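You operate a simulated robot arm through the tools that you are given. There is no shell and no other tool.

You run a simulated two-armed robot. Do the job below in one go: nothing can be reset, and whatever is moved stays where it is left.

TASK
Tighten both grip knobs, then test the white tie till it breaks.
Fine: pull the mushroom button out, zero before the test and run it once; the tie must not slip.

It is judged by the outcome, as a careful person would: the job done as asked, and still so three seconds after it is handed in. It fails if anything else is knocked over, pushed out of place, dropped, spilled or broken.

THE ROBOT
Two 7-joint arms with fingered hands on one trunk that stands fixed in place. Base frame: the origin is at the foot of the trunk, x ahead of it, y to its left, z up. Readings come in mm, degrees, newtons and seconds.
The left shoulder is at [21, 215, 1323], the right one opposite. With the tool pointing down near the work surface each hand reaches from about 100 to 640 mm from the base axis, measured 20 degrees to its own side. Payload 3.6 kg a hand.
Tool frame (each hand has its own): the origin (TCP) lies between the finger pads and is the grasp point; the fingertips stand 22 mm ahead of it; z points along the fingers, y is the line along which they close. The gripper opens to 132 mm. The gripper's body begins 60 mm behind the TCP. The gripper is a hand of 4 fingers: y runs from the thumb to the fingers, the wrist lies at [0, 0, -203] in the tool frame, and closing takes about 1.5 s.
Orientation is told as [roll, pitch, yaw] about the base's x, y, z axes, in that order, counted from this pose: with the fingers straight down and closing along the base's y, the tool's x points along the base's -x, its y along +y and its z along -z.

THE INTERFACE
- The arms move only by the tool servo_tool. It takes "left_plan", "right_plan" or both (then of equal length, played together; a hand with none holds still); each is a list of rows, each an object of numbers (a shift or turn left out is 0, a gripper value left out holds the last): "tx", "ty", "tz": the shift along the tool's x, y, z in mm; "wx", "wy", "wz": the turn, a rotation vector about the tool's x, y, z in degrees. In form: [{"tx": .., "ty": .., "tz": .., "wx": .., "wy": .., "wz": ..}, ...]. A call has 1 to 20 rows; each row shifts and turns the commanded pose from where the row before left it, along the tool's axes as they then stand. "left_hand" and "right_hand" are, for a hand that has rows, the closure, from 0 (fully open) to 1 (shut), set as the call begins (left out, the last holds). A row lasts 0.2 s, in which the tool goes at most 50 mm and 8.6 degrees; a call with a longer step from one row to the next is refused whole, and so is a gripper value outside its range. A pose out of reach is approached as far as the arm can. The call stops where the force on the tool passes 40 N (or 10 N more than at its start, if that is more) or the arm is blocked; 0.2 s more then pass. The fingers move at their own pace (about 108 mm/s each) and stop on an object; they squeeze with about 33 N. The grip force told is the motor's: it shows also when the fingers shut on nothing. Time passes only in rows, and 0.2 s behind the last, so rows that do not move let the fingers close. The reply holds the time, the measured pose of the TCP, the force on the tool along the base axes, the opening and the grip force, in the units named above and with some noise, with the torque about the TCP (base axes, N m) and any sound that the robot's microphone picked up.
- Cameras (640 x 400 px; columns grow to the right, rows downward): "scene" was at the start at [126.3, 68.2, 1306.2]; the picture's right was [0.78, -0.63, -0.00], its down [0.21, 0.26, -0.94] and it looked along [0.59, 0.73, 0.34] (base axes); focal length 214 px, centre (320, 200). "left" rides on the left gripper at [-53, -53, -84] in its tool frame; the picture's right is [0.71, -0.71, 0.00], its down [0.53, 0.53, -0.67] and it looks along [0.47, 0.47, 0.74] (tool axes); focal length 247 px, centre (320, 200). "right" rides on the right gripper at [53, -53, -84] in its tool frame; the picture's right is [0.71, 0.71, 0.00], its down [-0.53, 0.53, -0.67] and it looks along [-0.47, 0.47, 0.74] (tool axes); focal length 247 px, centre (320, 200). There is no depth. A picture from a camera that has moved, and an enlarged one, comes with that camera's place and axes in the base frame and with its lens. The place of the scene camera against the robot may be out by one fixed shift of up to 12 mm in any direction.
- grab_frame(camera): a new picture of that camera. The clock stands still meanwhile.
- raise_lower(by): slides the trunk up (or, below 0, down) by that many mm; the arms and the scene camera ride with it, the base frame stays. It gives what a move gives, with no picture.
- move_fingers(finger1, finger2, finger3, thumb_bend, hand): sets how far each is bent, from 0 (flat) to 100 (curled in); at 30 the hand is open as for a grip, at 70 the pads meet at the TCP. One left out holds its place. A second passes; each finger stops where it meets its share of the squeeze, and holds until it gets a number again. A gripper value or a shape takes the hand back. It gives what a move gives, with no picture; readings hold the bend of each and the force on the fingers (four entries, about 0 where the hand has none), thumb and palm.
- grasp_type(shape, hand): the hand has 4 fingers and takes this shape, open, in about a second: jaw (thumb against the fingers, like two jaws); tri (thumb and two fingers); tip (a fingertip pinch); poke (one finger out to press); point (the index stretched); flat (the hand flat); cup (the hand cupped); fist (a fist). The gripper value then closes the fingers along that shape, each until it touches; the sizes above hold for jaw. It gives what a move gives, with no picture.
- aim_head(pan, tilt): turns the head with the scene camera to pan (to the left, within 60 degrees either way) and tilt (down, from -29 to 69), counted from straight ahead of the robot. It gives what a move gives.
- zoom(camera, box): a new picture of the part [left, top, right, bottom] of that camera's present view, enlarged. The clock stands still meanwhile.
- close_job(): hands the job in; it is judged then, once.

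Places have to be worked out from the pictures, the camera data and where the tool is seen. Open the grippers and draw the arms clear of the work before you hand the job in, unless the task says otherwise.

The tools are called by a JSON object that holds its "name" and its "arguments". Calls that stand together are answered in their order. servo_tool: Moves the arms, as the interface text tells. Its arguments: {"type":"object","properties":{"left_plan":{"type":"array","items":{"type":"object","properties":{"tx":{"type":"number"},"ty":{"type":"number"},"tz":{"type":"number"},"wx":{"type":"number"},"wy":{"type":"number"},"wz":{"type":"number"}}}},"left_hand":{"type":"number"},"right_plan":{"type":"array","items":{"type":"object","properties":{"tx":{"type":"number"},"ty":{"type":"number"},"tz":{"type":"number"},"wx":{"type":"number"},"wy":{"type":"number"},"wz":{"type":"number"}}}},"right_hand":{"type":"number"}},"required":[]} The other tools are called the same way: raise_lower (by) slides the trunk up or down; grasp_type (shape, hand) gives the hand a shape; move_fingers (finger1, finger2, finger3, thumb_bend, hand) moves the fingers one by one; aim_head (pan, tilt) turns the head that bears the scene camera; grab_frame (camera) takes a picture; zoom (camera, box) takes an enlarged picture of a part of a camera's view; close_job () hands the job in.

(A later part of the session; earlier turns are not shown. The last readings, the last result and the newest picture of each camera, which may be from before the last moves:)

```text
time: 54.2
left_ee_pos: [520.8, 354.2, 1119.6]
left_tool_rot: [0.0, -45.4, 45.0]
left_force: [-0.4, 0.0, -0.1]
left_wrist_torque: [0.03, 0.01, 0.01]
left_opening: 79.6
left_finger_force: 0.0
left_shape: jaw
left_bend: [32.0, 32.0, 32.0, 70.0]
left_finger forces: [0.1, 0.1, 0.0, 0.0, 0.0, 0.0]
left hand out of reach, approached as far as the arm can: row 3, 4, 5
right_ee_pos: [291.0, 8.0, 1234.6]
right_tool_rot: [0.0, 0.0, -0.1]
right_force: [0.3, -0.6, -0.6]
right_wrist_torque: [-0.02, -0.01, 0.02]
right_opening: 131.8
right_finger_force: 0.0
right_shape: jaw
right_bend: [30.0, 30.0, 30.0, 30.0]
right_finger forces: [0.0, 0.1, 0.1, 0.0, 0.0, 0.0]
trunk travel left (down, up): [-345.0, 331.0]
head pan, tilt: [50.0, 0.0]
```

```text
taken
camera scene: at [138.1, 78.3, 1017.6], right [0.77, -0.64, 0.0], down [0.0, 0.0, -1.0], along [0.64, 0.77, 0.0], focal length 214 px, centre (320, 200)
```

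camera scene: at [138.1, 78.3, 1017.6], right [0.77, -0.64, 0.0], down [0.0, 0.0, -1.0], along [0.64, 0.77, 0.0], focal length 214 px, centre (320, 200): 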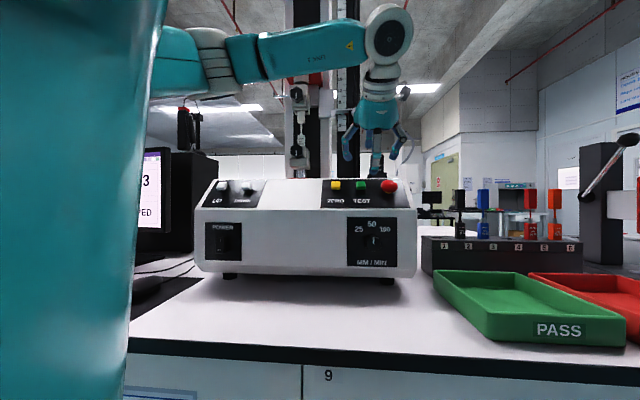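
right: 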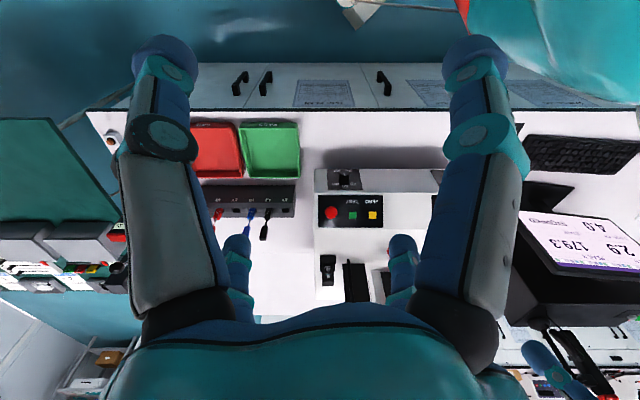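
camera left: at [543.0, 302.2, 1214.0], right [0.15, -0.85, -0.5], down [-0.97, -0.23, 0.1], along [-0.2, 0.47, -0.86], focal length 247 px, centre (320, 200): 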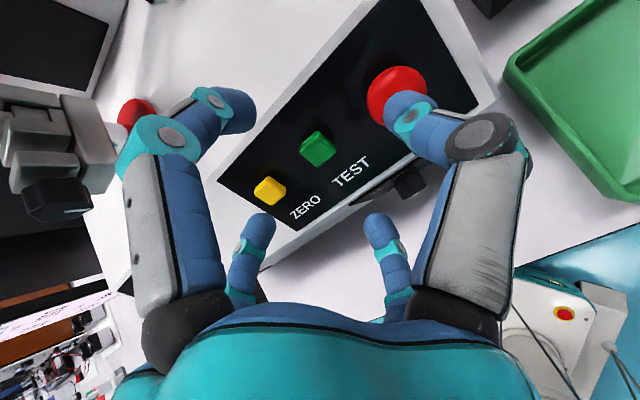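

The left wrist ran near its limit at this trunk height because the forearm lies too flat. Raising the trunk lets the forearm come down from above, which suits the 45° downward hand, so I raise it by 155 mm.

{"name": "raise_lower", "arguments": {"by": 155}}

{"name": "servo_tool", "arguments": {"left_plan": [{"tx": 25, "tz": 20}, {"tx": 25, "tz": 20}, {"tx": 25, "tz": 20}, {}], "left_hand": 0.4}}

{"name": "grab_frame", "arguments": {"camera": "scene"}}

```text
time: 56.0
left_ee_pos: [509.2, 353.7, 1301.4]
left_tool_rot: [-3.1, -47.3, 47.3]
left_force: [0.2, -0.2, -1.3]
left_wrist_torque: [-0.01, -0.02, 0.0]
left_opening: 79.8
left_finger_force: 0.1
left_shape: jaw
left_bend: [32.0, 32.0, 32.0, 70.0]
left_finger forces: [0.0, 0.1, 0.0, 0.0, 0.0, 0.1]
right_ee_pos: [289.8, 9.5, 1389.2]
right_tool_rot: [-0.1, 0.1, 0.0]
right_force: [0.2, 0.0, 0.2]
right_wrist_torque: [-0.01, 0.01, 0.0]
right_opening: 131.9
right_finger_force: 0.1
right_shape: jaw
right_bend: [30.0, 30.0, 30.0, 30.0]
right_finger forces: [0.0, 0.0, 0.0, 0.1, 0.0, 0.0]
trunk travel left (down, up): [-500.0, 176.0]
head pan, tilt: [50.0, 0.0]
```

```text
time: 57.0
left_ee_pos: [503.5, 348.2, 1205.8]
left_tool_rot: [-3.1, -47.4, 47.2]
left_force: [-0.6, -0.2, 0.2]
left_wrist_torque: [-0.01, -0.01, 0.01]
left_opening: 79.4
left_finger_force: 0.0
left_shape: jaw
left_bend: [32.0, 32.0, 32.0, 70.0]
left_finger forces: [0.0, 0.0, 0.0, 0.0, 0.0, 0.0]
right_ee_pos: [290.0, 8.8, 1388.1]
right_tool_rot: [-0.1, 0.0, 0.0]
right_force: [-0.4, 0.1, 0.3]
right_wrist_torque: [-0.02, 0.0, 0.0]
right_opening: 131.9
right_finger_force: 0.1
right_shape: jaw
right_bend: [30.0, 30.0, 30.0, 30.0]
right_finger forces: [0.0, 0.1, 0.0, 0.0, 0.0, 0.0]
trunk travel left (down, up): [-500.0, 176.0]
head pan, tilt: [50.0, 0.0]
```

```text
taken
camera scene: at [136.4, 78.1, 1176.4], right [0.77, -0.64, 0.0], down [0.0, 0.0, -1.0], along [0.64, 0.77, 0.0], focal length 214 px, centre (320, 200)
```

scene: 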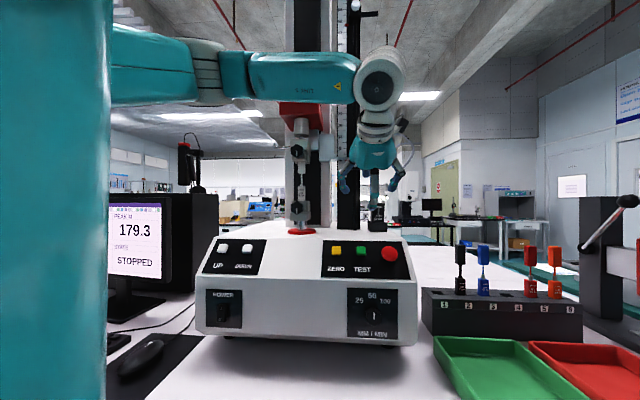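

Now in reach. I pitch 2.5° more and move to about 80 mm off the mushroom along the panel normal.

{"name": "servo_tool", "arguments": {"left_plan": [{"tx": 19, "ty": -12, "tz": 18.3}, {"tx": 19, "ty": -12, "tz": 18.3}, {"tx": 19, "ty": -12, "tz": 18.3}, {"tx": 19, "ty": -12, "tz": 18.3}, {"wy": 2.5}, {}], "left_hand": 0.4}}

{"name": "grab_frame", "arguments": {"camera": "left"}}

{"name": "zoom", "arguments": {"camera": "scene", "box": [300, 140, 440, 260]}}

```text
time: 58.4
left_ee_pos: [495.6, 368.6, 1124.8]
left_tool_rot: [-3.1, -44.8, 47.1]
left_force: [0.1, -0.4, 0.5]
left_wrist_torque: [-0.03, -0.04, -0.01]
left_opening: 79.7
left_finger_force: 0.1
left_shape: jaw
left_bend: [32.0, 32.0, 32.0, 70.0]
left_finger forces: [0.0, 0.0, 0.0, 0.0, 0.1, 0.0]
left hand out of reach, approached as far as the arm can: row 1, 2, 3, 4
right_ee_pos: [291.4, 9.9, 1388.8]
right_tool_rot: [0.0, 0.0, 0.0]
right_force: [-0.2, -0.6, 0.2]
right_wrist_torque: [-0.01, 0.04, 0.0]
right_opening: 131.8
right_finger_force: 0.0
right_shape: jaw
right_bend: [30.0, 30.0, 30.0, 30.0]
right_finger forces: [0.1, 0.1, 0.0, 0.0, 0.1, 0.0]
trunk travel left (down, up): [-500.0, 176.0]
head pan, tilt: [50.0, 0.0]
```

```text
taken
camera left: at [514.8, 319.2, 1221.7], right [0.16, -0.87, -0.47], down [-0.97, -0.22, 0.08], along [-0.18, 0.45, -0.88], focal length 247 px, centre (320, 200)
```

left: 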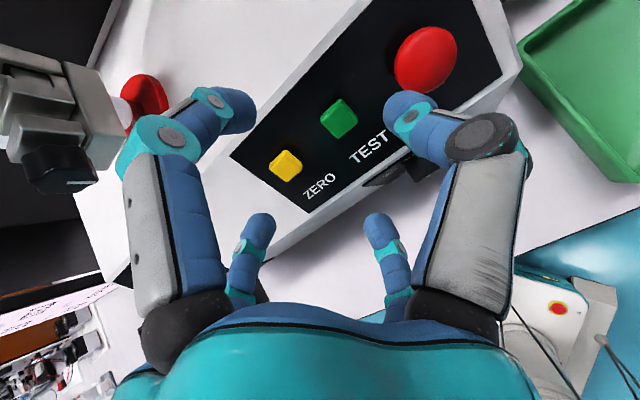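

```text
3.33 times, centred on (370, 200) of scene
camera zoom: at [136.5, 78.2, 1176.4], right [0.77, -0.64, 0.0], down [0.0, 0.0, -1.0], along [0.64, 0.77, 0.0], focal length 715 px, centre (153, 200)
```

zoom: 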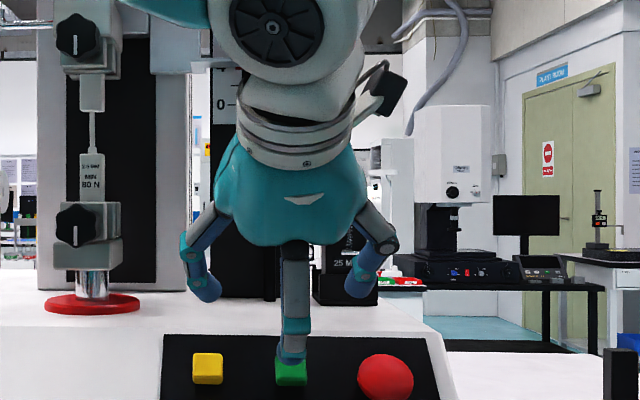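

Moving right is limited by the wrist's sideways bend at this azimuth. I swing the hand's heading 25° to the right (about the vertical), which suits the left arm better and still suits the round mushroom head.

{"name": "servo_tool", "arguments": {"left_plan": [{"wx": 5.88, "wy": 0.32, "wz": 5.9}, {"wx": 5.88, "wy": 0.32, "wz": 5.9}, {"wx": 5.88, "wy": 0.32, "wz": 5.9}, {}], "left_hand": 0.4}}

```text
time: 59.4
left_ee_pos: [495.3, 368.1, 1123.8]
left_tool_rot: [-2.9, -44.8, 22.0]
left_force: [-0.2, -0.9, -0.7]
left_wrist_torque: [-0.02, -0.02, 0.04]
left_opening: 79.6
left_finger_force: 0.1
left_shape: jaw
left_bend: [32.0, 32.0, 32.0, 70.0]
left_finger forces: [0.0, 0.0, 0.1, 0.0, 0.0, 0.1]
right_ee_pos: [291.2, 8.9, 1390.3]
right_tool_rot: [0.0, 0.1, 0.0]
right_force: [0.2, -0.5, 0.9]
right_wrist_torque: [0.01, 0.0, 0.01]
right_opening: 131.8
right_finger_force: 0.1
right_shape: jaw
right_bend: [30.0, 30.0, 30.0, 30.0]
right_finger forces: [0.0, 0.0, 0.0, 0.0, 0.0, 0.0]
trunk travel left (down, up): [-500.0, 176.0]
head pan, tilt: [50.0, 0.0]
```

{"name": "servo_tool", "arguments": {"left_plan": [{"ty": -14.2, "tz": 4}, {"ty": -14.2, "tz": 8}, {"ty": -14.2, "tz": 10}, {"tz": 9.6}, {}], "left_hand": 0.4}}

{"name": "grab_frame", "arguments": {"camera": "left"}}

{"name": "zoom", "arguments": {"camera": "scene", "box": [300, 140, 440, 260]}}

```text
time: 60.5
left_ee_pos: [531.4, 335.4, 1103.7]
left_tool_rot: [-2.9, -44.9, 22.0]
left_force: [-0.5, -0.1, 0.4]
left_wrist_torque: [0.03, 0.0, -0.02]
left_opening: 79.7
left_finger_force: 0.0
left_shape: jaw
left_bend: [32.0, 32.0, 32.0, 70.0]
left_finger forces: [0.0, 0.0, 0.1, 0.1, 0.0, 0.0]
right_ee_pos: [290.5, 8.8, 1389.1]
right_tool_rot: [0.0, 0.0, -0.1]
right_force: [0.8, -0.2, 0.6]
right_wrist_torque: [0.02, 0.0, -0.01]
right_opening: 132.0
right_finger_force: 0.1
right_shape: jaw
right_bend: [30.0, 30.0, 30.0, 30.0]
right_finger forces: [0.0, 0.1, 0.0, 0.0, 0.0, 0.0]
trunk travel left (down, up): [-500.0, 176.0]
head pan, tilt: [50.0, 0.0]
```

```text
taken
camera left: at [528.0, 281.9, 1201.8], right [-0.22, -0.85, -0.47], down [-0.97, 0.21, 0.08], along [0.03, 0.48, -0.88], focal length 247 px, centre (320, 200)
```

left: 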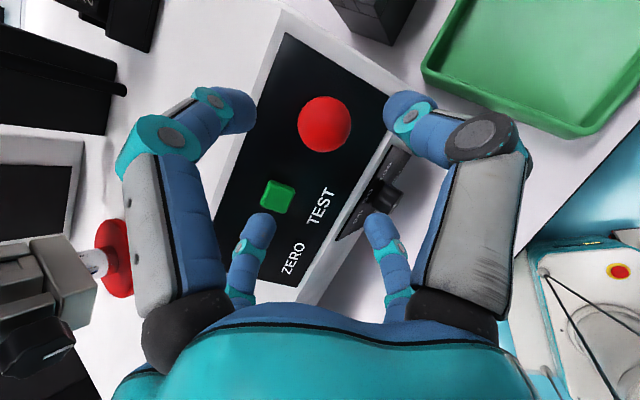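

```text
3.33 times, centred on (370, 200) of scene
camera zoom: at [136.4, 78.0, 1176.4], right [0.77, -0.64, 0.0], down [0.0, 0.0, -1.0], along [0.64, 0.77, 0.0], focal length 715 px, centre (153, 200)
```

zoom: 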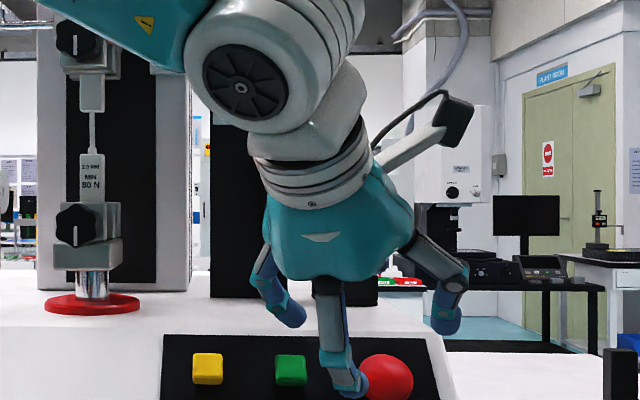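

The hand can reach here, and the mushroom head (≈38 mm) triangulates to about [584, 349.5, 1048], 77 mm ahead on the tool axis. I try turning the heading 12° back toward the panel normal to reduce the tilt.

{"name": "servo_tool", "arguments": {"left_plan": [{"wx": -4.23, "wy": -0.23, "wz": -4.25}, {"wx": -4.23, "wy": -0.23, "wz": -4.25}, {}], "left_hand": 0.4}}

```text
time: 61.4
left_ee_pos: [519.1, 348.5, 1113.1]
left_tool_rot: [-3.0, -44.8, 34.1]
left_force: [0.5, 0.4, 0.7]
left_wrist_torque: [-0.04, -0.02, -0.02]
left_opening: 79.9
left_finger_force: 0.0
left_shape: jaw
left_bend: [32.0, 32.0, 32.0, 70.0]
left_finger forces: [0.0, 0.0, 0.0, 0.0, 0.0, 0.0]
left hand out of reach, approached as far as the arm can: row 1, 2
right_ee_pos: [290.5, 8.0, 1390.6]
right_tool_rot: [0.1, 0.0, 0.0]
right_force: [-0.5, -0.4, 0.0]
right_wrist_torque: [-0.03, -0.02, 0.02]
right_opening: 132.1
right_finger_force: 0.1
right_shape: jaw
right_bend: [30.0, 30.0, 30.0, 30.0]
right_finger forces: [0.0, 0.0, 0.1, 0.0, 0.0, 0.0]
trunk travel left (down, up): [-500.0, 176.0]
head pan, tilt: [50.0, 0.0]
```

That heading is out of reach, so I return to the previous one (19° tilt to the normal, acceptable for a round head) and move to 40 mm from the head on the axis.

{"name": "servo_tool", "arguments": {"left_plan": [{"wx": 4.23, "wy": 0.23, "wz": 4.25}, {"wx": 4.23, "wy": 0.23, "wz": 4.25}, {"tx": 1.5, "ty": -9.3, "tz": 5}, {"tx": 1.4, "ty": -9.3, "tz": 10}, {"tz": 15}, {"tz": 20}, {}], "left_hand": 0.4}}

{"name": "grab_frame", "arguments": {"camera": "left"}}

{"name": "zoom", "arguments": {"camera": "scene", "box": [300, 140, 440, 260]}}

```text
time: 63.0
left_ee_pos: [543.2, 353.4, 1086.6]
left_tool_rot: [-3.0, -44.9, 22.0]
left_force: [0.4, 0.6, -0.2]
left_wrist_torque: [0.01, 0.0, -0.04]
left_opening: 79.5
left_finger_force: 0.0
left_shape: jaw
left_bend: [32.0, 32.0, 32.0, 70.0]
left_finger forces: [0.0, 0.1, 0.0, 0.0, 0.0, 0.0]
left hand out of reach, approached as far as the arm can: row 5, 6
right_ee_pos: [290.7, 8.0, 1390.0]
right_tool_rot: [0.0, 0.0, 0.0]
right_force: [-0.4, -0.2, -0.3]
right_wrist_torque: [-0.01, 0.04, -0.01]
right_opening: 131.9
right_finger_force: 0.1
right_shape: jaw
right_bend: [30.0, 30.0, 30.0, 30.0]
right_finger forces: [0.0, 0.1, 0.0, 0.0, 0.0, 0.0]
trunk travel left (down, up): [-500.0, 176.0]
head pan, tilt: [50.0, 0.0]
```

```text
taken
camera left: at [538.7, 300.5, 1182.5], right [-0.22, -0.85, -0.47], down [-0.97, 0.21, 0.08], along [0.03, 0.48, -0.88], focal length 247 px, centre (320, 200)
```

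left: 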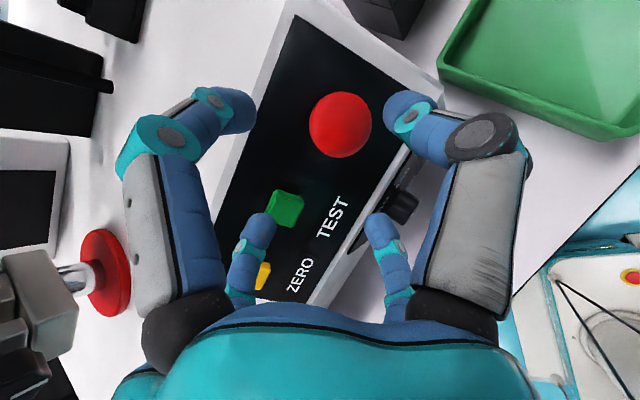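

```text
3.33 times, centred on (370, 200) of scene
camera zoom: at [136.4, 77.9, 1176.4], right [0.77, -0.64, 0.0], down [0.0, 0.0, -1.0], along [0.64, 0.77, 0.0], focal length 715 px, centre (153, 200)
```

zoom: 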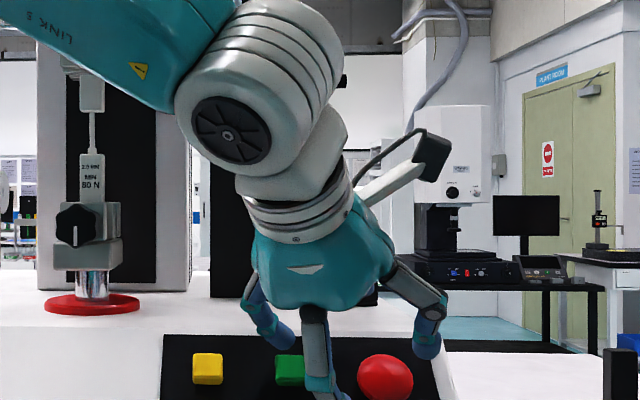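

The left arm cannot get to the mushroom at a usable angle; the right shoulder, however, faces it straight on. I retract the left hand up and to the left so the right arm can work.

{"name": "servo_tool", "arguments": {"left_plan": [{"tz": -30}, {"tz": -40}, {"tx": -15.7, "ty": 24.3, "tz": -32.8}, {"tx": -15.7, "ty": 24.3, "tz": -32.8}, {"tx": -15.7, "ty": 24.3, "tz": -32.8}, {"tx": -15.7, "ty": 24.3, "tz": -32.8}, {"tx": -15.7, "ty": 24.3, "tz": -32.8}, {"tx": -15.7, "ty": 24.3, "tz": -32.8}, {}]}}

{"name": "grab_frame", "arguments": {"camera": "scene"}}

```text
time: 65.0
left_ee_pos: [375.1, 458.8, 1336.5]
left_tool_rot: [-2.8, -44.8, 22.0]
left_force: [-0.1, -0.9, 0.2]
left_wrist_torque: [-0.05, -0.01, 0.02]
left_opening: 79.8
left_finger_force: 0.0
left_shape: jaw
left_bend: [32.0, 32.0, 32.0, 70.0]
left_finger forces: [0.0, 0.0, 0.1, 0.1, 0.1, 0.0]
right_ee_pos: [290.0, 8.7, 1389.3]
right_tool_rot: [0.1, 0.0, -0.1]
right_force: [0.8, 0.2, -0.4]
right_wrist_torque: [0.0, 0.01, -0.02]
right_opening: 132.1
right_finger_force: 0.0
right_shape: jaw
right_bend: [30.0, 30.0, 30.0, 30.0]
right_finger forces: [0.1, 0.0, 0.0, 0.0, 0.0, 0.0]
trunk travel left (down, up): [-500.0, 176.0]
head pan, tilt: [50.0, 0.0]
```

```text
taken
camera scene: at [136.3, 78.0, 1176.4], right [0.77, -0.64, 0.0], down [0.0, 0.0, -1.0], along [0.64, 0.77, 0.0], focal length 214 px, centre (320, 200)
```

scene: 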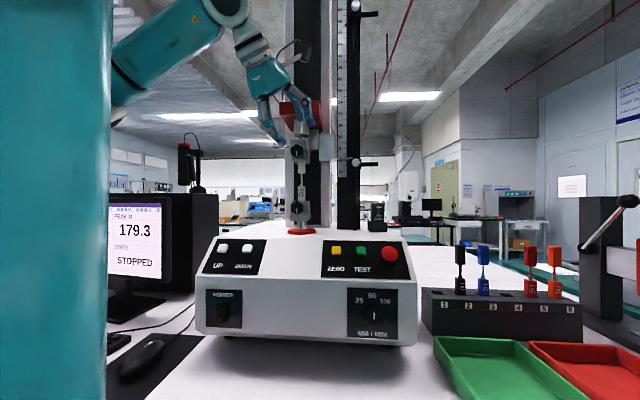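

Left hand is parked. Now I bring the right hand forward, and orient it 30° below horizontal heading 45°.

{"name": "servo_tool", "arguments": {"right_plan": [{"tx": -22.5, "ty": 27.8, "tz": 22.3}, {"tx": -22.5, "ty": 27.8, "tz": 22.3}, {"tx": -22.5, "ty": 27.8, "tz": 22.3}, {"tx": -22.5, "ty": 27.8, "tz": 22.3}, {"wy": -8.5}, {"wy": -8.5}, {"wy": -8.5}, {"wy": -8.5}, {"wy": -8.5}, {"wy": -8.5}, {"wy": -9.0, "wx": 0}], "right_hand": 0.4}}

```text
refused: row 11 steps farther than a row can; nothing moved
```

{"name": "servo_tool", "arguments": {"right_plan": [{"tx": -22.5, "ty": 27.8, "tz": 22.3}, {"tx": -22.5, "ty": 27.8, "tz": 22.3}, {"tx": -22.5, "ty": 27.8, "tz": 22.3}, {"tx": -22.5, "ty": 27.8, "tz": 22.3}, {"wy": -8.5}, {"wy": -8.5}, {"wy": -8.5}, {"wy": -8.5}, {"wy": -8.5}, {"wy": -8.5}, {"wy": -8.5}, {"wx": -6.5, "wz": -3.75}, {"wx": -6.5, "wz": -3.75}, {"wx": -6.5, "wz": -3.75}, {"wx": -6.5, "wz": -3.75}, {"wx": -6.5, "wz": -3.75}, {"wx": -6.5, "wz": -3.75}, {}], "right_hand": 0.4}}

{"name": "grab_frame", "arguments": {"camera": "scene"}}

{"name": "grab_frame", "arguments": {"camera": "right"}}

```text
time: 68.8
left_ee_pos: [374.7, 458.5, 1334.6]
left_tool_rot: [-3.0, -44.9, 22.2]
left_force: [-0.7, 0.2, -0.4]
left_wrist_torque: [0.0, -0.01, 0.01]
left_opening: 79.7
left_finger_force: 0.1
left_shape: jaw
left_bend: [32.0, 32.0, 32.0, 70.0]
left_finger forces: [0.0, 0.1, 0.0, 0.1, 0.0, 0.1]
right_ee_pos: [379.9, 120.5, 1299.3]
right_tool_rot: [0.8, -59.6, 44.5]
right_force: [0.1, 1.0, -0.5]
right_wrist_torque: [0.0, -0.02, -0.02]
right_opening: 79.7
right_finger_force: 0.1
right_shape: jaw
right_bend: [32.0, 32.0, 32.0, 70.0]
right_finger forces: [0.0, 0.1, 0.0, 0.0, 0.0, 0.1]
trunk travel left (down, up): [-500.0, 176.0]
head pan, tilt: [50.0, 0.0]
```

```text
taken
camera scene: at [136.1, 78.5, 1176.4], right [0.77, -0.64, 0.0], down [0.0, 0.0, -1.0], along [0.64, 0.77, 0.0], focal length 214 px, centre (320, 200)
```

scene: 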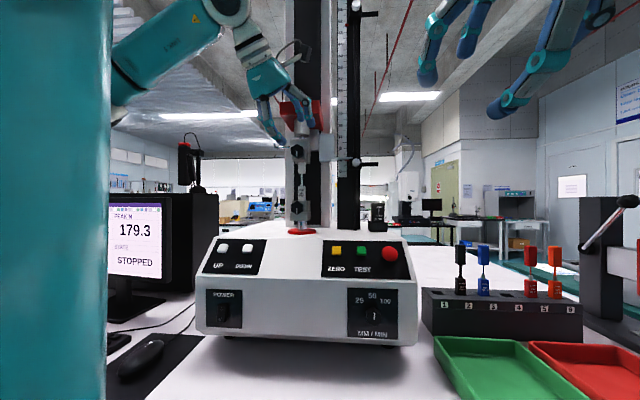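

```text
taken
camera right: at [348.8, 13.1, 1296.3], right [-0.76, 0.25, -0.61], down [-0.59, 0.15, 0.8], along [0.29, 0.96, 0.04], focal length 247 px, centre (320, 200)
```

right: 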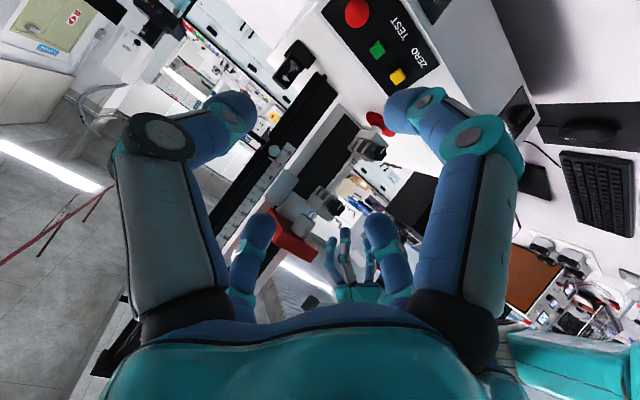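

The right hand is oriented as wanted. I roll it −90° about its own axis to get the wrist camera above the hand, and see whether that is within reach.

{"name": "servo_tool", "arguments": {"right_plan": [{"wz": -8.2}, {"wz": -8.2}, {"wz": -8.2}, {"wz": -8.2}, {"wz": -8.2}, {"wz": -8.2}, {"wz": -8.2}, {"wz": -8.2}, {"wz": -8.2}, {"wz": -8.2}, {"wz": -8}, {}], "right_hand": 0.4}}

{"name": "grab_frame", "arguments": {"camera": "right"}}

```text
time: 71.3
left_ee_pos: [376.2, 458.3, 1334.9]
left_tool_rot: [-3.0, -44.8, 22.0]
left_force: [1.0, 0.4, -0.7]
left_wrist_torque: [0.01, -0.03, 0.03]
left_opening: 80.2
left_finger_force: 0.1
left_shape: jaw
left_bend: [32.0, 32.0, 32.0, 70.0]
left_finger forces: [0.0, 0.1, 0.0, 0.0, 0.1, 0.1]
right_ee_pos: [380.6, 119.0, 1300.3]
right_tool_rot: [-59.6, -0.3, 135.2]
right_force: [0.5, 0.0, 0.8]
right_wrist_torque: [0.01, 0.04, 0.0]
right_opening: 79.6
right_finger_force: 0.0
right_shape: jaw
right_bend: [32.0, 32.0, 32.0, 70.0]
right_finger forces: [0.0, 0.0, 0.1, 0.0, 0.0, 0.0]
trunk travel left (down, up): [-500.0, 176.0]
head pan, tilt: [50.0, 0.0]
```

```text
taken
camera right: at [387.7, 50.6, 1388.4], right [0.25, -0.75, -0.61], down [-0.97, -0.23, -0.11], along [-0.05, 0.62, -0.78], focal length 247 px, centre (320, 200)
```

right: 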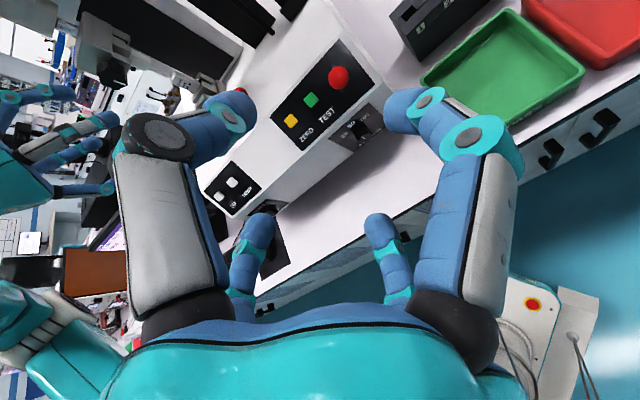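

From this view too the mushroom falls at [584, 349, 1048], TEST near [545, 404, 1047] and ZERO near [502, 448, 1047]. I move the right hand most of the way along its axis toward the mushroom.

{"name": "servo_tool", "arguments": {"right_plan": [{"tx": -2.1, "ty": 7.8, "tz": 39}, {"tx": -2.1, "ty": 7.8, "tz": 39}, {"tx": -2.1, "ty": 7.8, "tz": 39}, {"tx": -2.1, "ty": 7.8, "tz": 39}, {"tx": -2.1, "ty": 7.8, "tz": 39}, {"tx": -2.1, "ty": 7.8, "tz": 39}, {"tx": -2.1, "ty": 7.8, "tz": 39}, {}], "right_hand": 0.4}}

{"name": "grab_frame", "arguments": {"camera": "right"}}

{"name": "grab_frame", "arguments": {"camera": "scene"}}

```text
time: 73.2
left_ee_pos: [375.7, 457.2, 1335.1]
left_tool_rot: [-3.1, -45.0, 22.1]
left_force: [0.2, 1.0, -0.3]
left_wrist_torque: [0.03, 0.01, 0.0]
left_opening: 79.8
left_finger_force: 0.1
left_shape: jaw
left_bend: [32.0, 32.0, 32.0, 70.0]
left_finger forces: [0.1, 0.1, 0.0, 0.1, 0.1, 0.0]
right_ee_pos: [532.3, 266.0, 1126.5]
right_tool_rot: [-60.4, -0.6, 133.3]
right_force: [0.0, 0.0, 0.1]
right_wrist_torque: [0.0, 0.01, 0.01]
right_opening: 79.8
right_finger_force: 0.0
right_shape: jaw
right_bend: [32.0, 32.0, 32.0, 70.0]
right_finger forces: [0.0, 0.1, 0.0, 0.1, 0.1, 0.0]
trunk travel left (down, up): [-500.0, 176.0]
head pan, tilt: [50.0, 0.0]
```

```text
taken
camera right: at [537.7, 195.8, 1213.8], right [0.23, -0.75, -0.62], down [-0.97, -0.19, -0.12], along [-0.03, 0.63, -0.77], focal length 247 px, centre (320, 200)
```

right: 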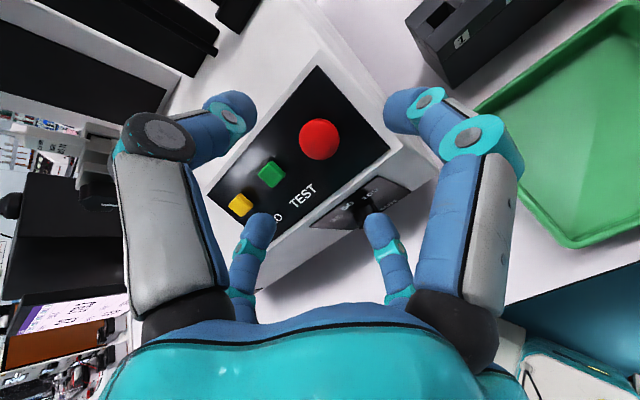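

```text
taken
camera scene: at [136.1, 78.2, 1176.4], right [0.77, -0.64, 0.0], down [0.0, 0.0, -1.0], along [0.64, 0.77, 0.0], focal length 214 px, centre (320, 200)
```

scene: 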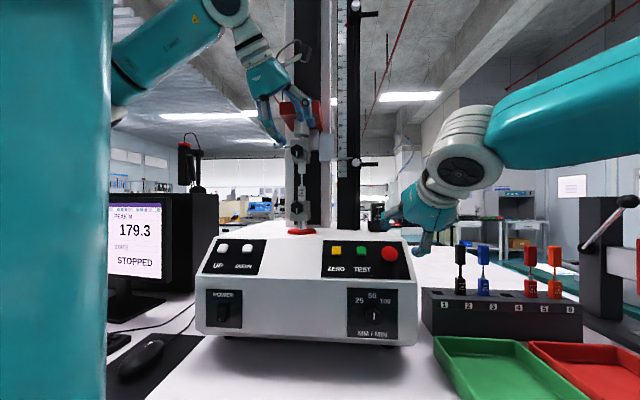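

{"name": "servo_tool", "arguments": {"right_plan": [{}, {}]}}

```text
time: 73.8
left_ee_pos: [374.9, 459.2, 1335.2]
left_tool_rot: [-3.0, -44.9, 22.0]
left_force: [1.2, -0.3, -0.4]
left_wrist_torque: [0.01, 0.02, 0.01]
left_opening: 79.7
left_finger_force: 0.0
left_shape: jaw
left_bend: [32.0, 32.0, 32.0, 70.0]
left_finger forces: [0.0, 0.0, 0.0, 0.1, 0.0, 0.1]
right_ee_pos: [532.9, 265.7, 1123.0]
right_tool_rot: [-60.2, -0.5, 133.3]
right_force: [0.0, 0.0, -0.4]
right_wrist_torque: [-0.03, -0.03, -0.01]
right_opening: 79.7
right_finger_force: 0.0
right_shape: jaw
right_bend: [32.0, 32.0, 32.0, 70.0]
right_finger forces: [0.1, 0.1, 0.0, 0.0, 0.0, 0.1]
trunk travel left (down, up): [-500.0, 176.0]
head pan, tilt: [50.0, 0.0]
```

The mushroom projects where expected from M ≈ [584, 349, 1048]. I center the hand axis on it and come to about 80 mm.

{"name": "servo_tool", "arguments": {"right_plan": [{"tx": -8.4, "ty": 6.1, "tz": 13}, {"tx": -8.4, "ty": 6.1, "tz": 13}, {"tx": -8.5, "ty": 6.1, "tz": 13}, {}, {}], "right_hand": 0.4}}

{"name": "grab_frame", "arguments": {"camera": "right"}}

```text
time: 74.5
left_ee_pos: [375.6, 457.3, 1335.4]
left_tool_rot: [-2.9, -44.8, 22.0]
left_force: [0.2, 0.8, -0.5]
left_wrist_torque: [0.0, 0.03, 0.01]
left_opening: 79.6
left_finger_force: 0.0
left_shape: jaw
left_bend: [32.0, 32.0, 32.0, 70.0]
left_finger forces: [0.0, 0.0, 0.0, 0.0, 0.0, 0.0]
right_ee_pos: [612.8, 222.8, 1129.5]
right_tool_rot: [-62.9, 0.0, 125.5]
right_force: [1.1, 0.2, 0.1]
right_wrist_torque: [-0.01, -0.01, 0.0]
right_opening: 79.8
right_finger_force: 0.0
right_shape: jaw
right_bend: [32.0, 32.0, 32.0, 70.0]
right_finger forces: [0.0, 0.0, 0.0, 0.0, 0.0, 0.0]
trunk travel left (down, up): [-500.0, 176.0]
head pan, tilt: [50.0, 0.0]
stopped in row 3 (right hand): the arm was blocked; the commanded pose is now the measured one
```

```text
taken
camera right: at [604.3, 151.6, 1215.8], right [0.15, -0.76, -0.63], down [-0.99, -0.05, -0.16], along [0.09, 0.64, -0.76], focal length 247 px, centre (320, 200)
```

right: 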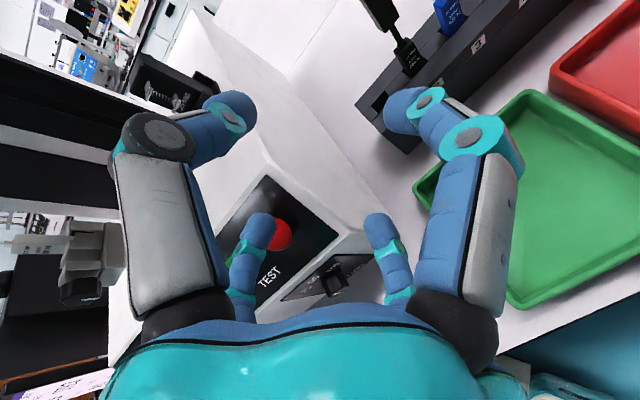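

The right arm was reported blocked and the hand drifted right. I look at the scene to see what the arm is touching before moving again.

{"name": "grab_frame", "arguments": {"camera": "scene"}}

{"name": "aim_head", "arguments": {"pan": -10, "tilt": 20}}

{"name": "grab_frame", "arguments": {"camera": "scene"}}

```text
taken
camera scene: at [136.7, 77.9, 1176.4], right [0.77, -0.64, 0.0], down [0.0, 0.0, -1.0], along [0.64, 0.77, 0.0], focal length 214 px, centre (320, 200)
```

scene: 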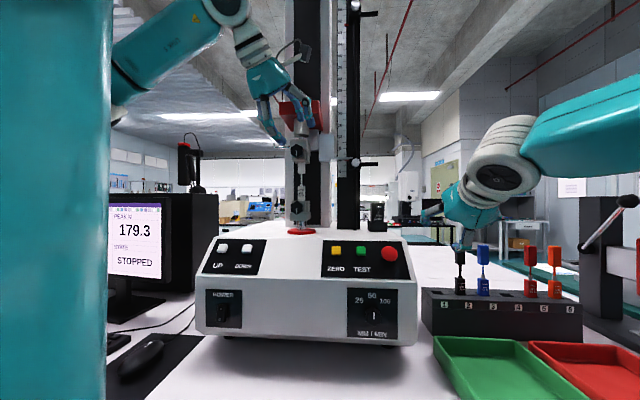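

```text
time: 75.8
left_ee_pos: [376.8, 458.6, 1335.1]
left_tool_rot: [-3.0, -44.9, 22.2]
left_force: [-0.3, 0.5, 0.1]
left_wrist_torque: [-0.02, 0.01, 0.04]
left_opening: 79.7
left_finger_force: 0.1
left_shape: jaw
left_bend: [32.0, 32.0, 32.0, 70.0]
left_finger forces: [0.0, 0.0, 0.0, 0.0, 0.1, 0.0]
right_ee_pos: [613.2, 224.2, 1131.2]
right_tool_rot: [-62.9, 0.0, 125.5]
right_force: [-0.4, 0.1, -0.1]
right_wrist_torque: [0.02, -0.01, 0.0]
right_opening: 79.2
right_finger_force: 0.1
right_shape: jaw
right_bend: [32.0, 32.0, 32.0, 70.0]
right_finger forces: [0.0, 0.0, 0.1, 0.0, 0.0, 0.0]
trunk travel left (down, up): [-500.0, 176.0]
head pan, tilt: [-10.0, 20.0]
```

```text
taken
camera scene: at [170.3, -6.8, 1144.1], right [-0.17, -0.98, 0.0], down [-0.34, 0.06, -0.94], along [0.93, -0.16, -0.34], focal length 214 px, centre (320, 200)
```

scene: 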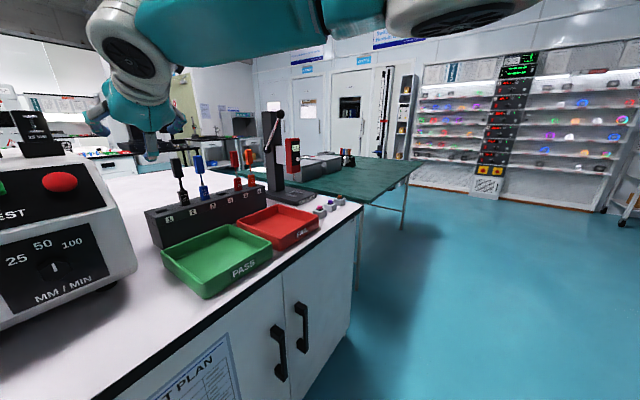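

Nothing external is touching the arm; it seems to be against its own joint limits after the −90° roll. I back the right hand out along its axis and undo the roll to see if the arm tracks properly then.

{"name": "servo_tool", "arguments": {"right_plan": [{"tz": -30}, {"tz": -35}, {"tz": -35}, {"wz": 8.2}, {"wz": 8.2}, {"wz": 8.2}, {"wz": 8.2}, {"wz": 8.2}, {"wz": 8.2}, {"wz": 8.2}, {"wz": 8.2}, {"wz": 8.2}, {"wz": 8.2}, {"wz": 8}, {}], "right_hand": 0.4}}

{"name": "grab_frame", "arguments": {"camera": "right"}}

{"name": "grab_frame", "arguments": {"camera": "scene"}}

```text
time: 79.0
left_ee_pos: [375.1, 458.7, 1335.3]
left_tool_rot: [-3.0, -44.9, 22.1]
left_force: [-0.4, 0.2, 0.8]
left_wrist_torque: [-0.01, -0.02, 0.02]
left_opening: 79.6
left_finger_force: 0.0
left_shape: jaw
left_bend: [32.0, 32.0, 32.0, 70.0]
left_finger forces: [0.1, 0.1, 0.0, 0.0, 0.0, 0.1]
right_ee_pos: [538.7, 173.7, 1175.1]
right_tool_rot: [0.2, -63.0, 35.5]
right_force: [0.5, 0.0, -0.2]
right_wrist_torque: [-0.01, 0.01, 0.01]
right_opening: 79.6
right_finger_force: 0.1
right_shape: jaw
right_bend: [32.0, 32.0, 32.0, 70.0]
right_finger forces: [0.1, 0.0, 0.0, 0.1, 0.1, 0.1]
trunk travel left (down, up): [-500.0, 176.0]
head pan, tilt: [-10.0, 20.0]
```

```text
taken
camera right: at [490.1, 74.5, 1167.1], right [-0.67, 0.39, -0.63], down [-0.6, 0.22, 0.77], along [0.44, 0.9, 0.08], focal length 247 px, centre (320, 200)
```

right: 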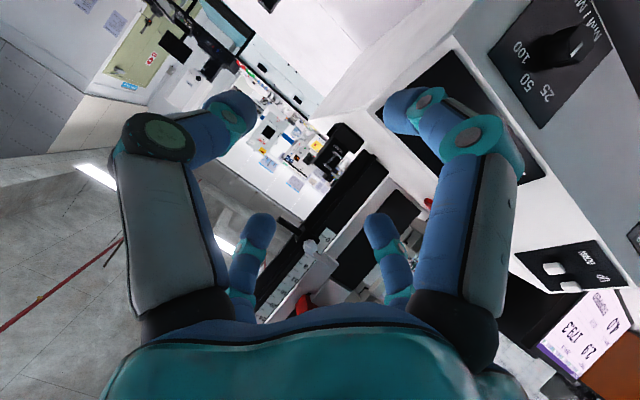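

```text
taken
camera scene: at [170.3, -7.0, 1144.1], right [-0.17, -0.98, 0.0], down [-0.34, 0.06, -0.94], along [0.93, -0.16, -0.34], focal length 214 px, centre (320, 200)
```

scene: 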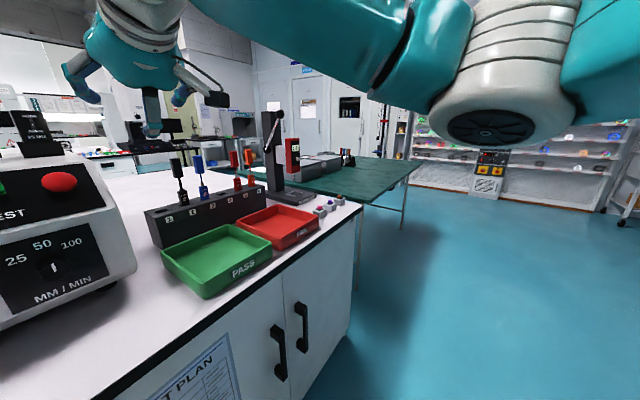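

Without the roll the right arm tracks exactly (elbow seen well out at the right). I move it toward a point 80 mm off the mushroom in two halves.

{"name": "servo_tool", "arguments": {"right_plan": [{"tx": 12.5, "ty": 29.2, "tz": 25.4}, {"tx": 12.5, "ty": 29.2, "tz": 25.4}, {}, {}], "right_hand": 0.4}}

```text
time: 80.0
left_ee_pos: [375.5, 459.1, 1335.6]
left_tool_rot: [-2.9, -44.8, 22.1]
left_force: [-0.2, -0.3, -0.2]
left_wrist_torque: [-0.02, -0.01, -0.05]
left_opening: 79.8
left_finger_force: 0.0
left_shape: jaw
left_bend: [32.0, 32.0, 32.0, 70.0]
left_finger forces: [0.0, 0.1, 0.1, 0.0, 0.0, 0.0]
right_ee_pos: [530.9, 242.6, 1131.3]
right_tool_rot: [-0.1, -63.0, 35.8]
right_force: [0.6, -0.6, 0.7]
right_wrist_torque: [-0.01, 0.01, 0.0]
right_opening: 79.5
right_finger_force: 0.0
right_shape: jaw
right_bend: [32.0, 32.0, 32.0, 70.0]
right_finger forces: [0.1, 0.0, 0.0, 0.0, 0.0, 0.1]
trunk travel left (down, up): [-500.0, 176.0]
head pan, tilt: [-10.0, 20.0]
```

{"name": "servo_tool", "arguments": {"right_plan": [{"tx": 12.5, "ty": 29.2, "tz": 25.4}, {"tx": 12.5, "ty": 29.2, "tz": 25.4}, {}, {}], "right_hand": 0.4}}

{"name": "aim_head", "arguments": {"pan": 40, "tilt": 10}}

{"name": "grab_frame", "arguments": {"camera": "scene"}}

{"name": "grab_frame", "arguments": {"camera": "right"}}

```text
time: 80.6
left_ee_pos: [375.3, 456.8, 1336.6]
left_tool_rot: [-2.9, -44.7, 22.0]
left_force: [0.0, 0.4, 0.5]
left_wrist_torque: [-0.01, -0.02, 0.01]
left_opening: 79.7
left_finger_force: 0.0
left_shape: jaw
left_bend: [32.0, 32.0, 32.0, 70.0]
left_finger forces: [0.1, 0.1, 0.1, 0.1, 0.0, 0.0]
right_ee_pos: [650.1, 163.3, 1069.7]
right_tool_rot: [-4.1, -61.8, 25.6]
right_force: [0.1, 0.7, -0.7]
right_wrist_torque: [0.01, -0.01, -0.03]
right_opening: 79.3
right_finger_force: 0.1
right_shape: jaw
right_bend: [32.0, 32.0, 32.0, 70.0]
right_finger forces: [0.1, 0.0, 0.0, 0.0, 0.0, 0.1]
trunk travel left (down, up): [-500.0, 176.0]
head pan, tilt: [-10.0, 20.0]
stopped in row 3 (right hand): the arm was blocked; the commanded pose is now the measured one
```

```text
time: 81.8
left_ee_pos: [376.2, 458.3, 1336.2]
left_tool_rot: [-3.0, -44.9, 22.1]
left_force: [0.0, -0.7, 0.5]
left_wrist_torque: [-0.03, 0.01, 0.0]
left_opening: 79.7
left_finger_force: 0.0
left_shape: jaw
left_bend: [32.0, 32.0, 32.0, 70.0]
left_finger forces: [0.1, 0.0, 0.0, 0.0, 0.0, 0.0]
right_ee_pos: [649.0, 164.0, 1072.5]
right_tool_rot: [-4.2, -61.9, 25.7]
right_force: [0.3, 0.0, 0.1]
right_wrist_torque: [0.0, -0.03, 0.02]
right_opening: 79.3
right_finger_force: 0.2
right_shape: jaw
right_bend: [32.0, 32.0, 32.0, 70.0]
right_finger forces: [0.0, 0.0, 0.1, 0.1, 0.0, 0.0]
trunk travel left (down, up): [-500.0, 176.0]
head pan, tilt: [40.0, 10.0]
```

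```text
taken
camera scene: at [149.9, 68.9, 1160.3], right [0.64, -0.77, 0.0], down [-0.13, -0.11, -0.98], along [0.75, 0.63, -0.17], focal length 214 px, centre (320, 200)
```

scene: 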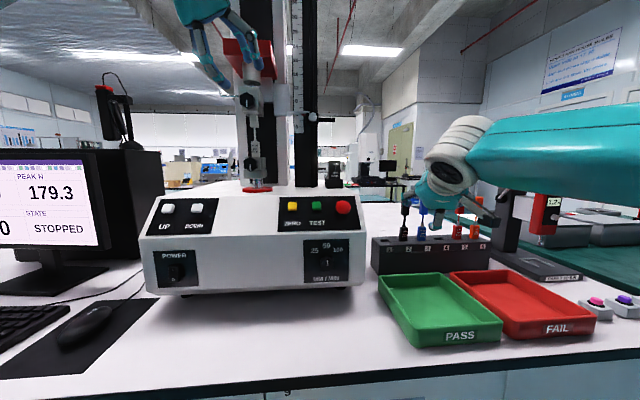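

```text
taken
camera right: at [579.2, 78.8, 1066.1], right [-0.56, 0.51, -0.65], down [-0.53, 0.38, 0.76], along [0.64, 0.77, 0.05], focal length 247 px, centre (320, 200)
```

right: 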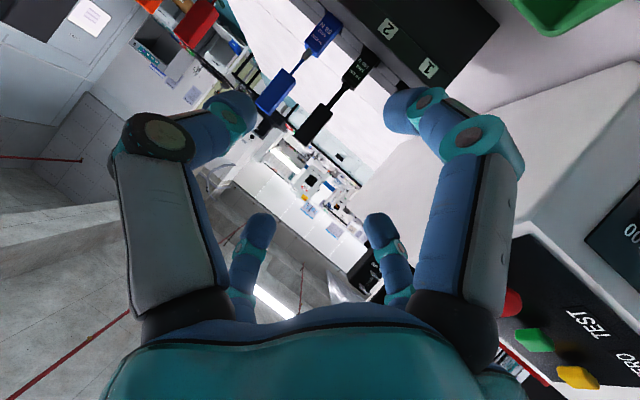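

The right arm swung sideways again and is now close to the specimen rack, so this route is unsafe. I check that the rack specimens are undisturbed before moving it away.

{"name": "zoom", "arguments": {"camera": "scene", "box": [360, 100, 540, 280]}}

```text
2.22 times, centred on (450, 190) of scene
camera zoom: at [149.9, 68.9, 1160.3], right [0.64, -0.77, 0.0], down [-0.13, -0.11, -0.98], along [0.75, 0.63, -0.17], focal length 477 px, centre (31, 222)
```

zoom: 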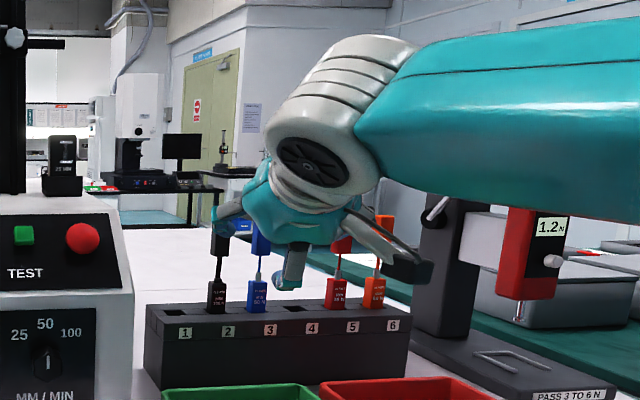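

The four specimens stand upright and the hand is about 100 mm in front of them. I withdraw the right hand back along its own axis, up and away.

{"name": "servo_tool", "arguments": {"right_plan": [{"tx": -9.3, "ty": -1.4, "tz": -43}, {"tx": -9.3, "ty": -1.4, "tz": -43}, {"tx": -9.3, "ty": -1.4, "tz": -43}, {"tx": -9.3, "ty": -1.4, "tz": -43}, {"tx": -9.3, "ty": -1.4, "tz": -43}, {"tx": -9.3, "ty": -1.4, "tz": -43}, {"tx": -9.3, "ty": -1.4, "tz": -43}, {"tx": -9.3, "ty": -1.4, "tz": -43}, {}]}}

{"name": "zoom", "arguments": {"camera": "scene", "box": [220, 100, 600, 340]}}

```text
time: 83.8
left_ee_pos: [376.7, 458.7, 1335.0]
left_tool_rot: [-3.0, -44.8, 22.1]
left_force: [-0.1, 0.1, -0.7]
left_wrist_torque: [-0.01, -0.03, 0.01]
left_opening: 79.8
left_finger_force: 0.0
left_shape: jaw
left_bend: [32.0, 32.0, 32.0, 70.0]
left_finger forces: [0.0, 0.0, 0.0, 0.0, 0.0, 0.1]
right_ee_pos: [398.8, 63.9, 1298.8]
right_tool_rot: [-4.1, -61.8, 26.0]
right_force: [0.5, 0.8, 0.0]
right_wrist_torque: [0.0, 0.0, 0.04]
right_opening: 79.4
right_finger_force: 0.0
right_shape: jaw
right_bend: [32.0, 32.0, 32.0, 70.0]
right_finger forces: [0.1, 0.0, 0.0, 0.1, 0.0, 0.1]
trunk travel left (down, up): [-500.0, 176.0]
head pan, tilt: [40.0, 10.0]
```

```text
1.67 times, centred on (410, 220) of scene
camera zoom: at [150.2, 69.3, 1160.2], right [0.64, -0.77, 0.0], down [-0.13, -0.11, -0.98], along [0.75, 0.63, -0.17], focal length 358 px, centre (170, 167)
```

zoom: 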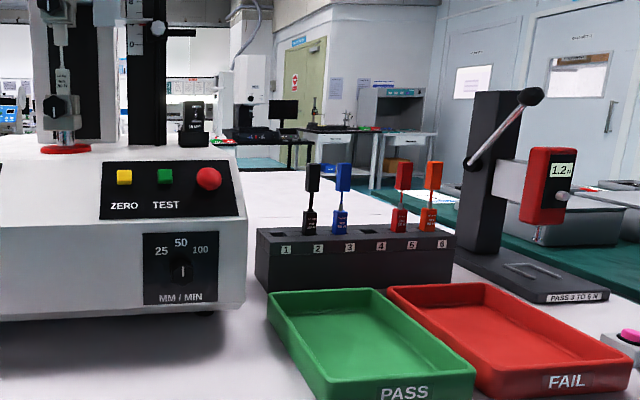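

The bench is undisturbed and the right arm is parked clear. I go back to the left arm, which reached nearly far enough, and test whether rolling the hand about its own axis frees the joint that limited it.

{"name": "servo_tool", "arguments": {"left_plan": [{"tx": 12.2, "ty": -21.8, "tz": 31.5}, {"tx": 12.2, "ty": -21.8, "tz": 31.5}, {"tx": 12.2, "ty": -21.8, "tz": 31.5}, {"tx": 12.2, "ty": -21.8, "tz": 31.5}, {"tx": 12.2, "ty": -21.8, "tz": 31.5}, {"tx": 12.2, "ty": -21.8, "tz": 31.5}, {"tx": 12.2, "ty": -21.8, "tz": 31.5}, {"wz": 8}, {"wz": 8}, {"wz": 8}, {"wz": 8}, {"wz": 8}, {}], "left_hand": 0.4}}

```text
time: 86.6
left_ee_pos: [519.0, 340.1, 1124.7]
left_tool_rot: [31.1, -34.2, -29.1]
left_force: [0.9, 0.5, 0.0]
left_wrist_torque: [-0.02, -0.04, 0.02]
left_opening: 79.8
left_finger_force: 0.1
left_shape: jaw
left_bend: [32.0, 32.0, 32.0, 70.0]
left_finger forces: [0.0, 0.0, 0.0, 0.0, 0.0, 0.0]
right_ee_pos: [398.1, 63.4, 1298.8]
right_tool_rot: [-3.9, -61.7, 26.0]
right_force: [-0.2, 0.1, 0.1]
right_wrist_torque: [0.01, 0.0, 0.02]
right_opening: 79.5
right_finger_force: 0.0
right_shape: jaw
right_bend: [32.0, 32.0, 32.0, 70.0]
right_finger forces: [0.0, 0.0, 0.0, 0.1, 0.0, 0.0]
trunk travel left (down, up): [-500.0, 176.0]
head pan, tilt: [40.0, 10.0]
```

Rolled +40° without trouble. Now I try to advance to 40 mm from the mushroom along its axis.

{"name": "servo_tool", "arguments": {"left_plan": [{"ty": -6.8, "tz": 15}, {"ty": -6.8, "tz": 15}, {"tz": 15}, {"tz": 15}, {}], "left_hand": 0.4}}

{"name": "grab_frame", "arguments": {"camera": "left"}}

{"name": "grab_frame", "arguments": {"camera": "scene"}}

```text
time: 87.8
left_ee_pos: [544.1, 353.1, 1087.7]
left_tool_rot: [31.1, -34.4, -28.9]
left_force: [0.3, -0.1, -0.5]
left_wrist_torque: [0.0, 0.0, -0.02]
left_opening: 79.9
left_finger_force: 0.1
left_shape: jaw
left_bend: [32.0, 32.0, 32.0, 70.0]
left_finger forces: [0.1, 0.0, 0.0, 0.1, 0.1, 0.0]
left hand out of reach, approached as far as the arm can: row 3, 4
right_ee_pos: [396.8, 64.3, 1299.7]
right_tool_rot: [-3.9, -61.8, 26.0]
right_force: [0.6, -0.9, -0.7]
right_wrist_torque: [0.0, 0.02, 0.01]
right_opening: 79.6
right_finger_force: 0.1
right_shape: jaw
right_bend: [32.0, 32.0, 32.0, 70.0]
right_finger forces: [0.1, 0.1, 0.0, 0.1, 0.0, 0.1]
trunk travel left (down, up): [-500.0, 176.0]
head pan, tilt: [40.0, 10.0]
```

```text
taken
camera left: at [517.3, 267.7, 1153.0], right [-0.62, -0.35, -0.7], down [-0.75, 0.53, 0.4], along [0.23, 0.77, -0.59], focal length 247 px, centre (320, 200)
```

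left: 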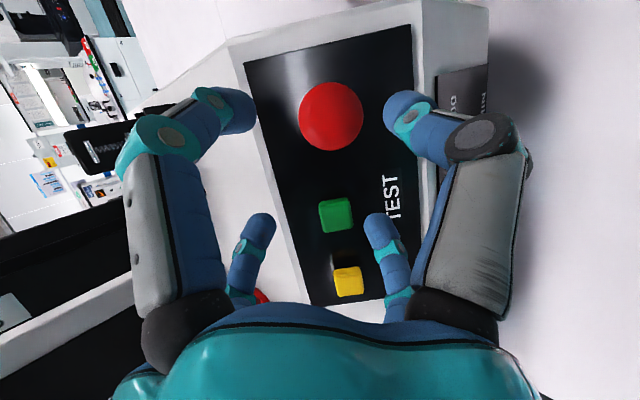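

```text
taken
camera scene: at [149.8, 68.9, 1160.4], right [0.64, -0.77, 0.0], down [-0.13, -0.11, -0.98], along [0.75, 0.63, -0.17], focal length 214 px, centre (320, 200)
```

scene: 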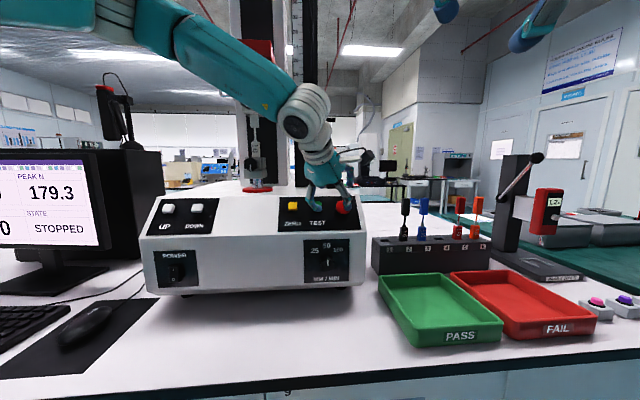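

The limit is unchanged by the roll, so it must be the wrist bend between forearm and hand. A higher shoulder makes the forearm steeper and reduces that bend, so I back off, raise the trunk 170 mm and try again from above.

{"name": "servo_tool", "arguments": {"left_plan": [{"tz": -30}, {"tz": -30}, {"tz": -30}, {}], "left_hand": 0.4}}

{"name": "raise_lower", "arguments": {"by": 170}}

```text
time: 88.8
left_ee_pos: [482.9, 333.2, 1151.1]
left_tool_rot: [30.9, -34.3, -28.7]
left_force: [-0.5, -0.9, 0.4]
left_wrist_torque: [0.03, 0.03, 0.0]
left_opening: 79.8
left_finger_force: 0.0
left_shape: jaw
left_bend: [32.0, 32.0, 32.0, 70.0]
left_finger forces: [0.0, 0.0, 0.0, 0.0, 0.1, 0.1]
right_ee_pos: [398.2, 64.8, 1299.2]
right_tool_rot: [-3.9, -61.8, 26.0]
right_force: [0.1, -0.2, -0.1]
right_wrist_torque: [0.01, -0.01, -0.02]
right_opening: 79.4
right_finger_force: 0.1
right_shape: jaw
right_bend: [32.0, 32.0, 32.0, 70.0]
right_finger forces: [0.1, 0.1, 0.0, 0.1, 0.0, 0.0]
trunk travel left (down, up): [-500.0, 176.0]
head pan, tilt: [40.0, 10.0]
```

```text
time: 90.7
left_ee_pos: [483.5, 333.9, 1320.6]
left_tool_rot: [31.0, -34.3, -28.8]
left_force: [-0.6, 0.4, 0.2]
left_wrist_torque: [-0.02, 0.03, 0.03]
left_opening: 79.7
left_finger_force: 0.0
left_shape: jaw
left_bend: [32.0, 32.0, 32.0, 70.0]
left_finger forces: [0.0, 0.2, 0.0, 0.0, 0.0, 0.0]
right_ee_pos: [398.2, 63.4, 1467.8]
right_tool_rot: [-3.8, -61.7, 26.0]
right_force: [0.1, 0.0, -0.5]
right_wrist_torque: [0.0, 0.0, -0.02]
right_opening: 79.2
right_finger_force: 0.1
right_shape: jaw
right_bend: [32.0, 32.0, 32.0, 70.0]
right_finger forces: [0.0, 0.1, 0.0, 0.1, 0.0, 0.0]
trunk travel left (down, up): [-670.0, 6.0]
head pan, tilt: [40.0, 10.0]
```

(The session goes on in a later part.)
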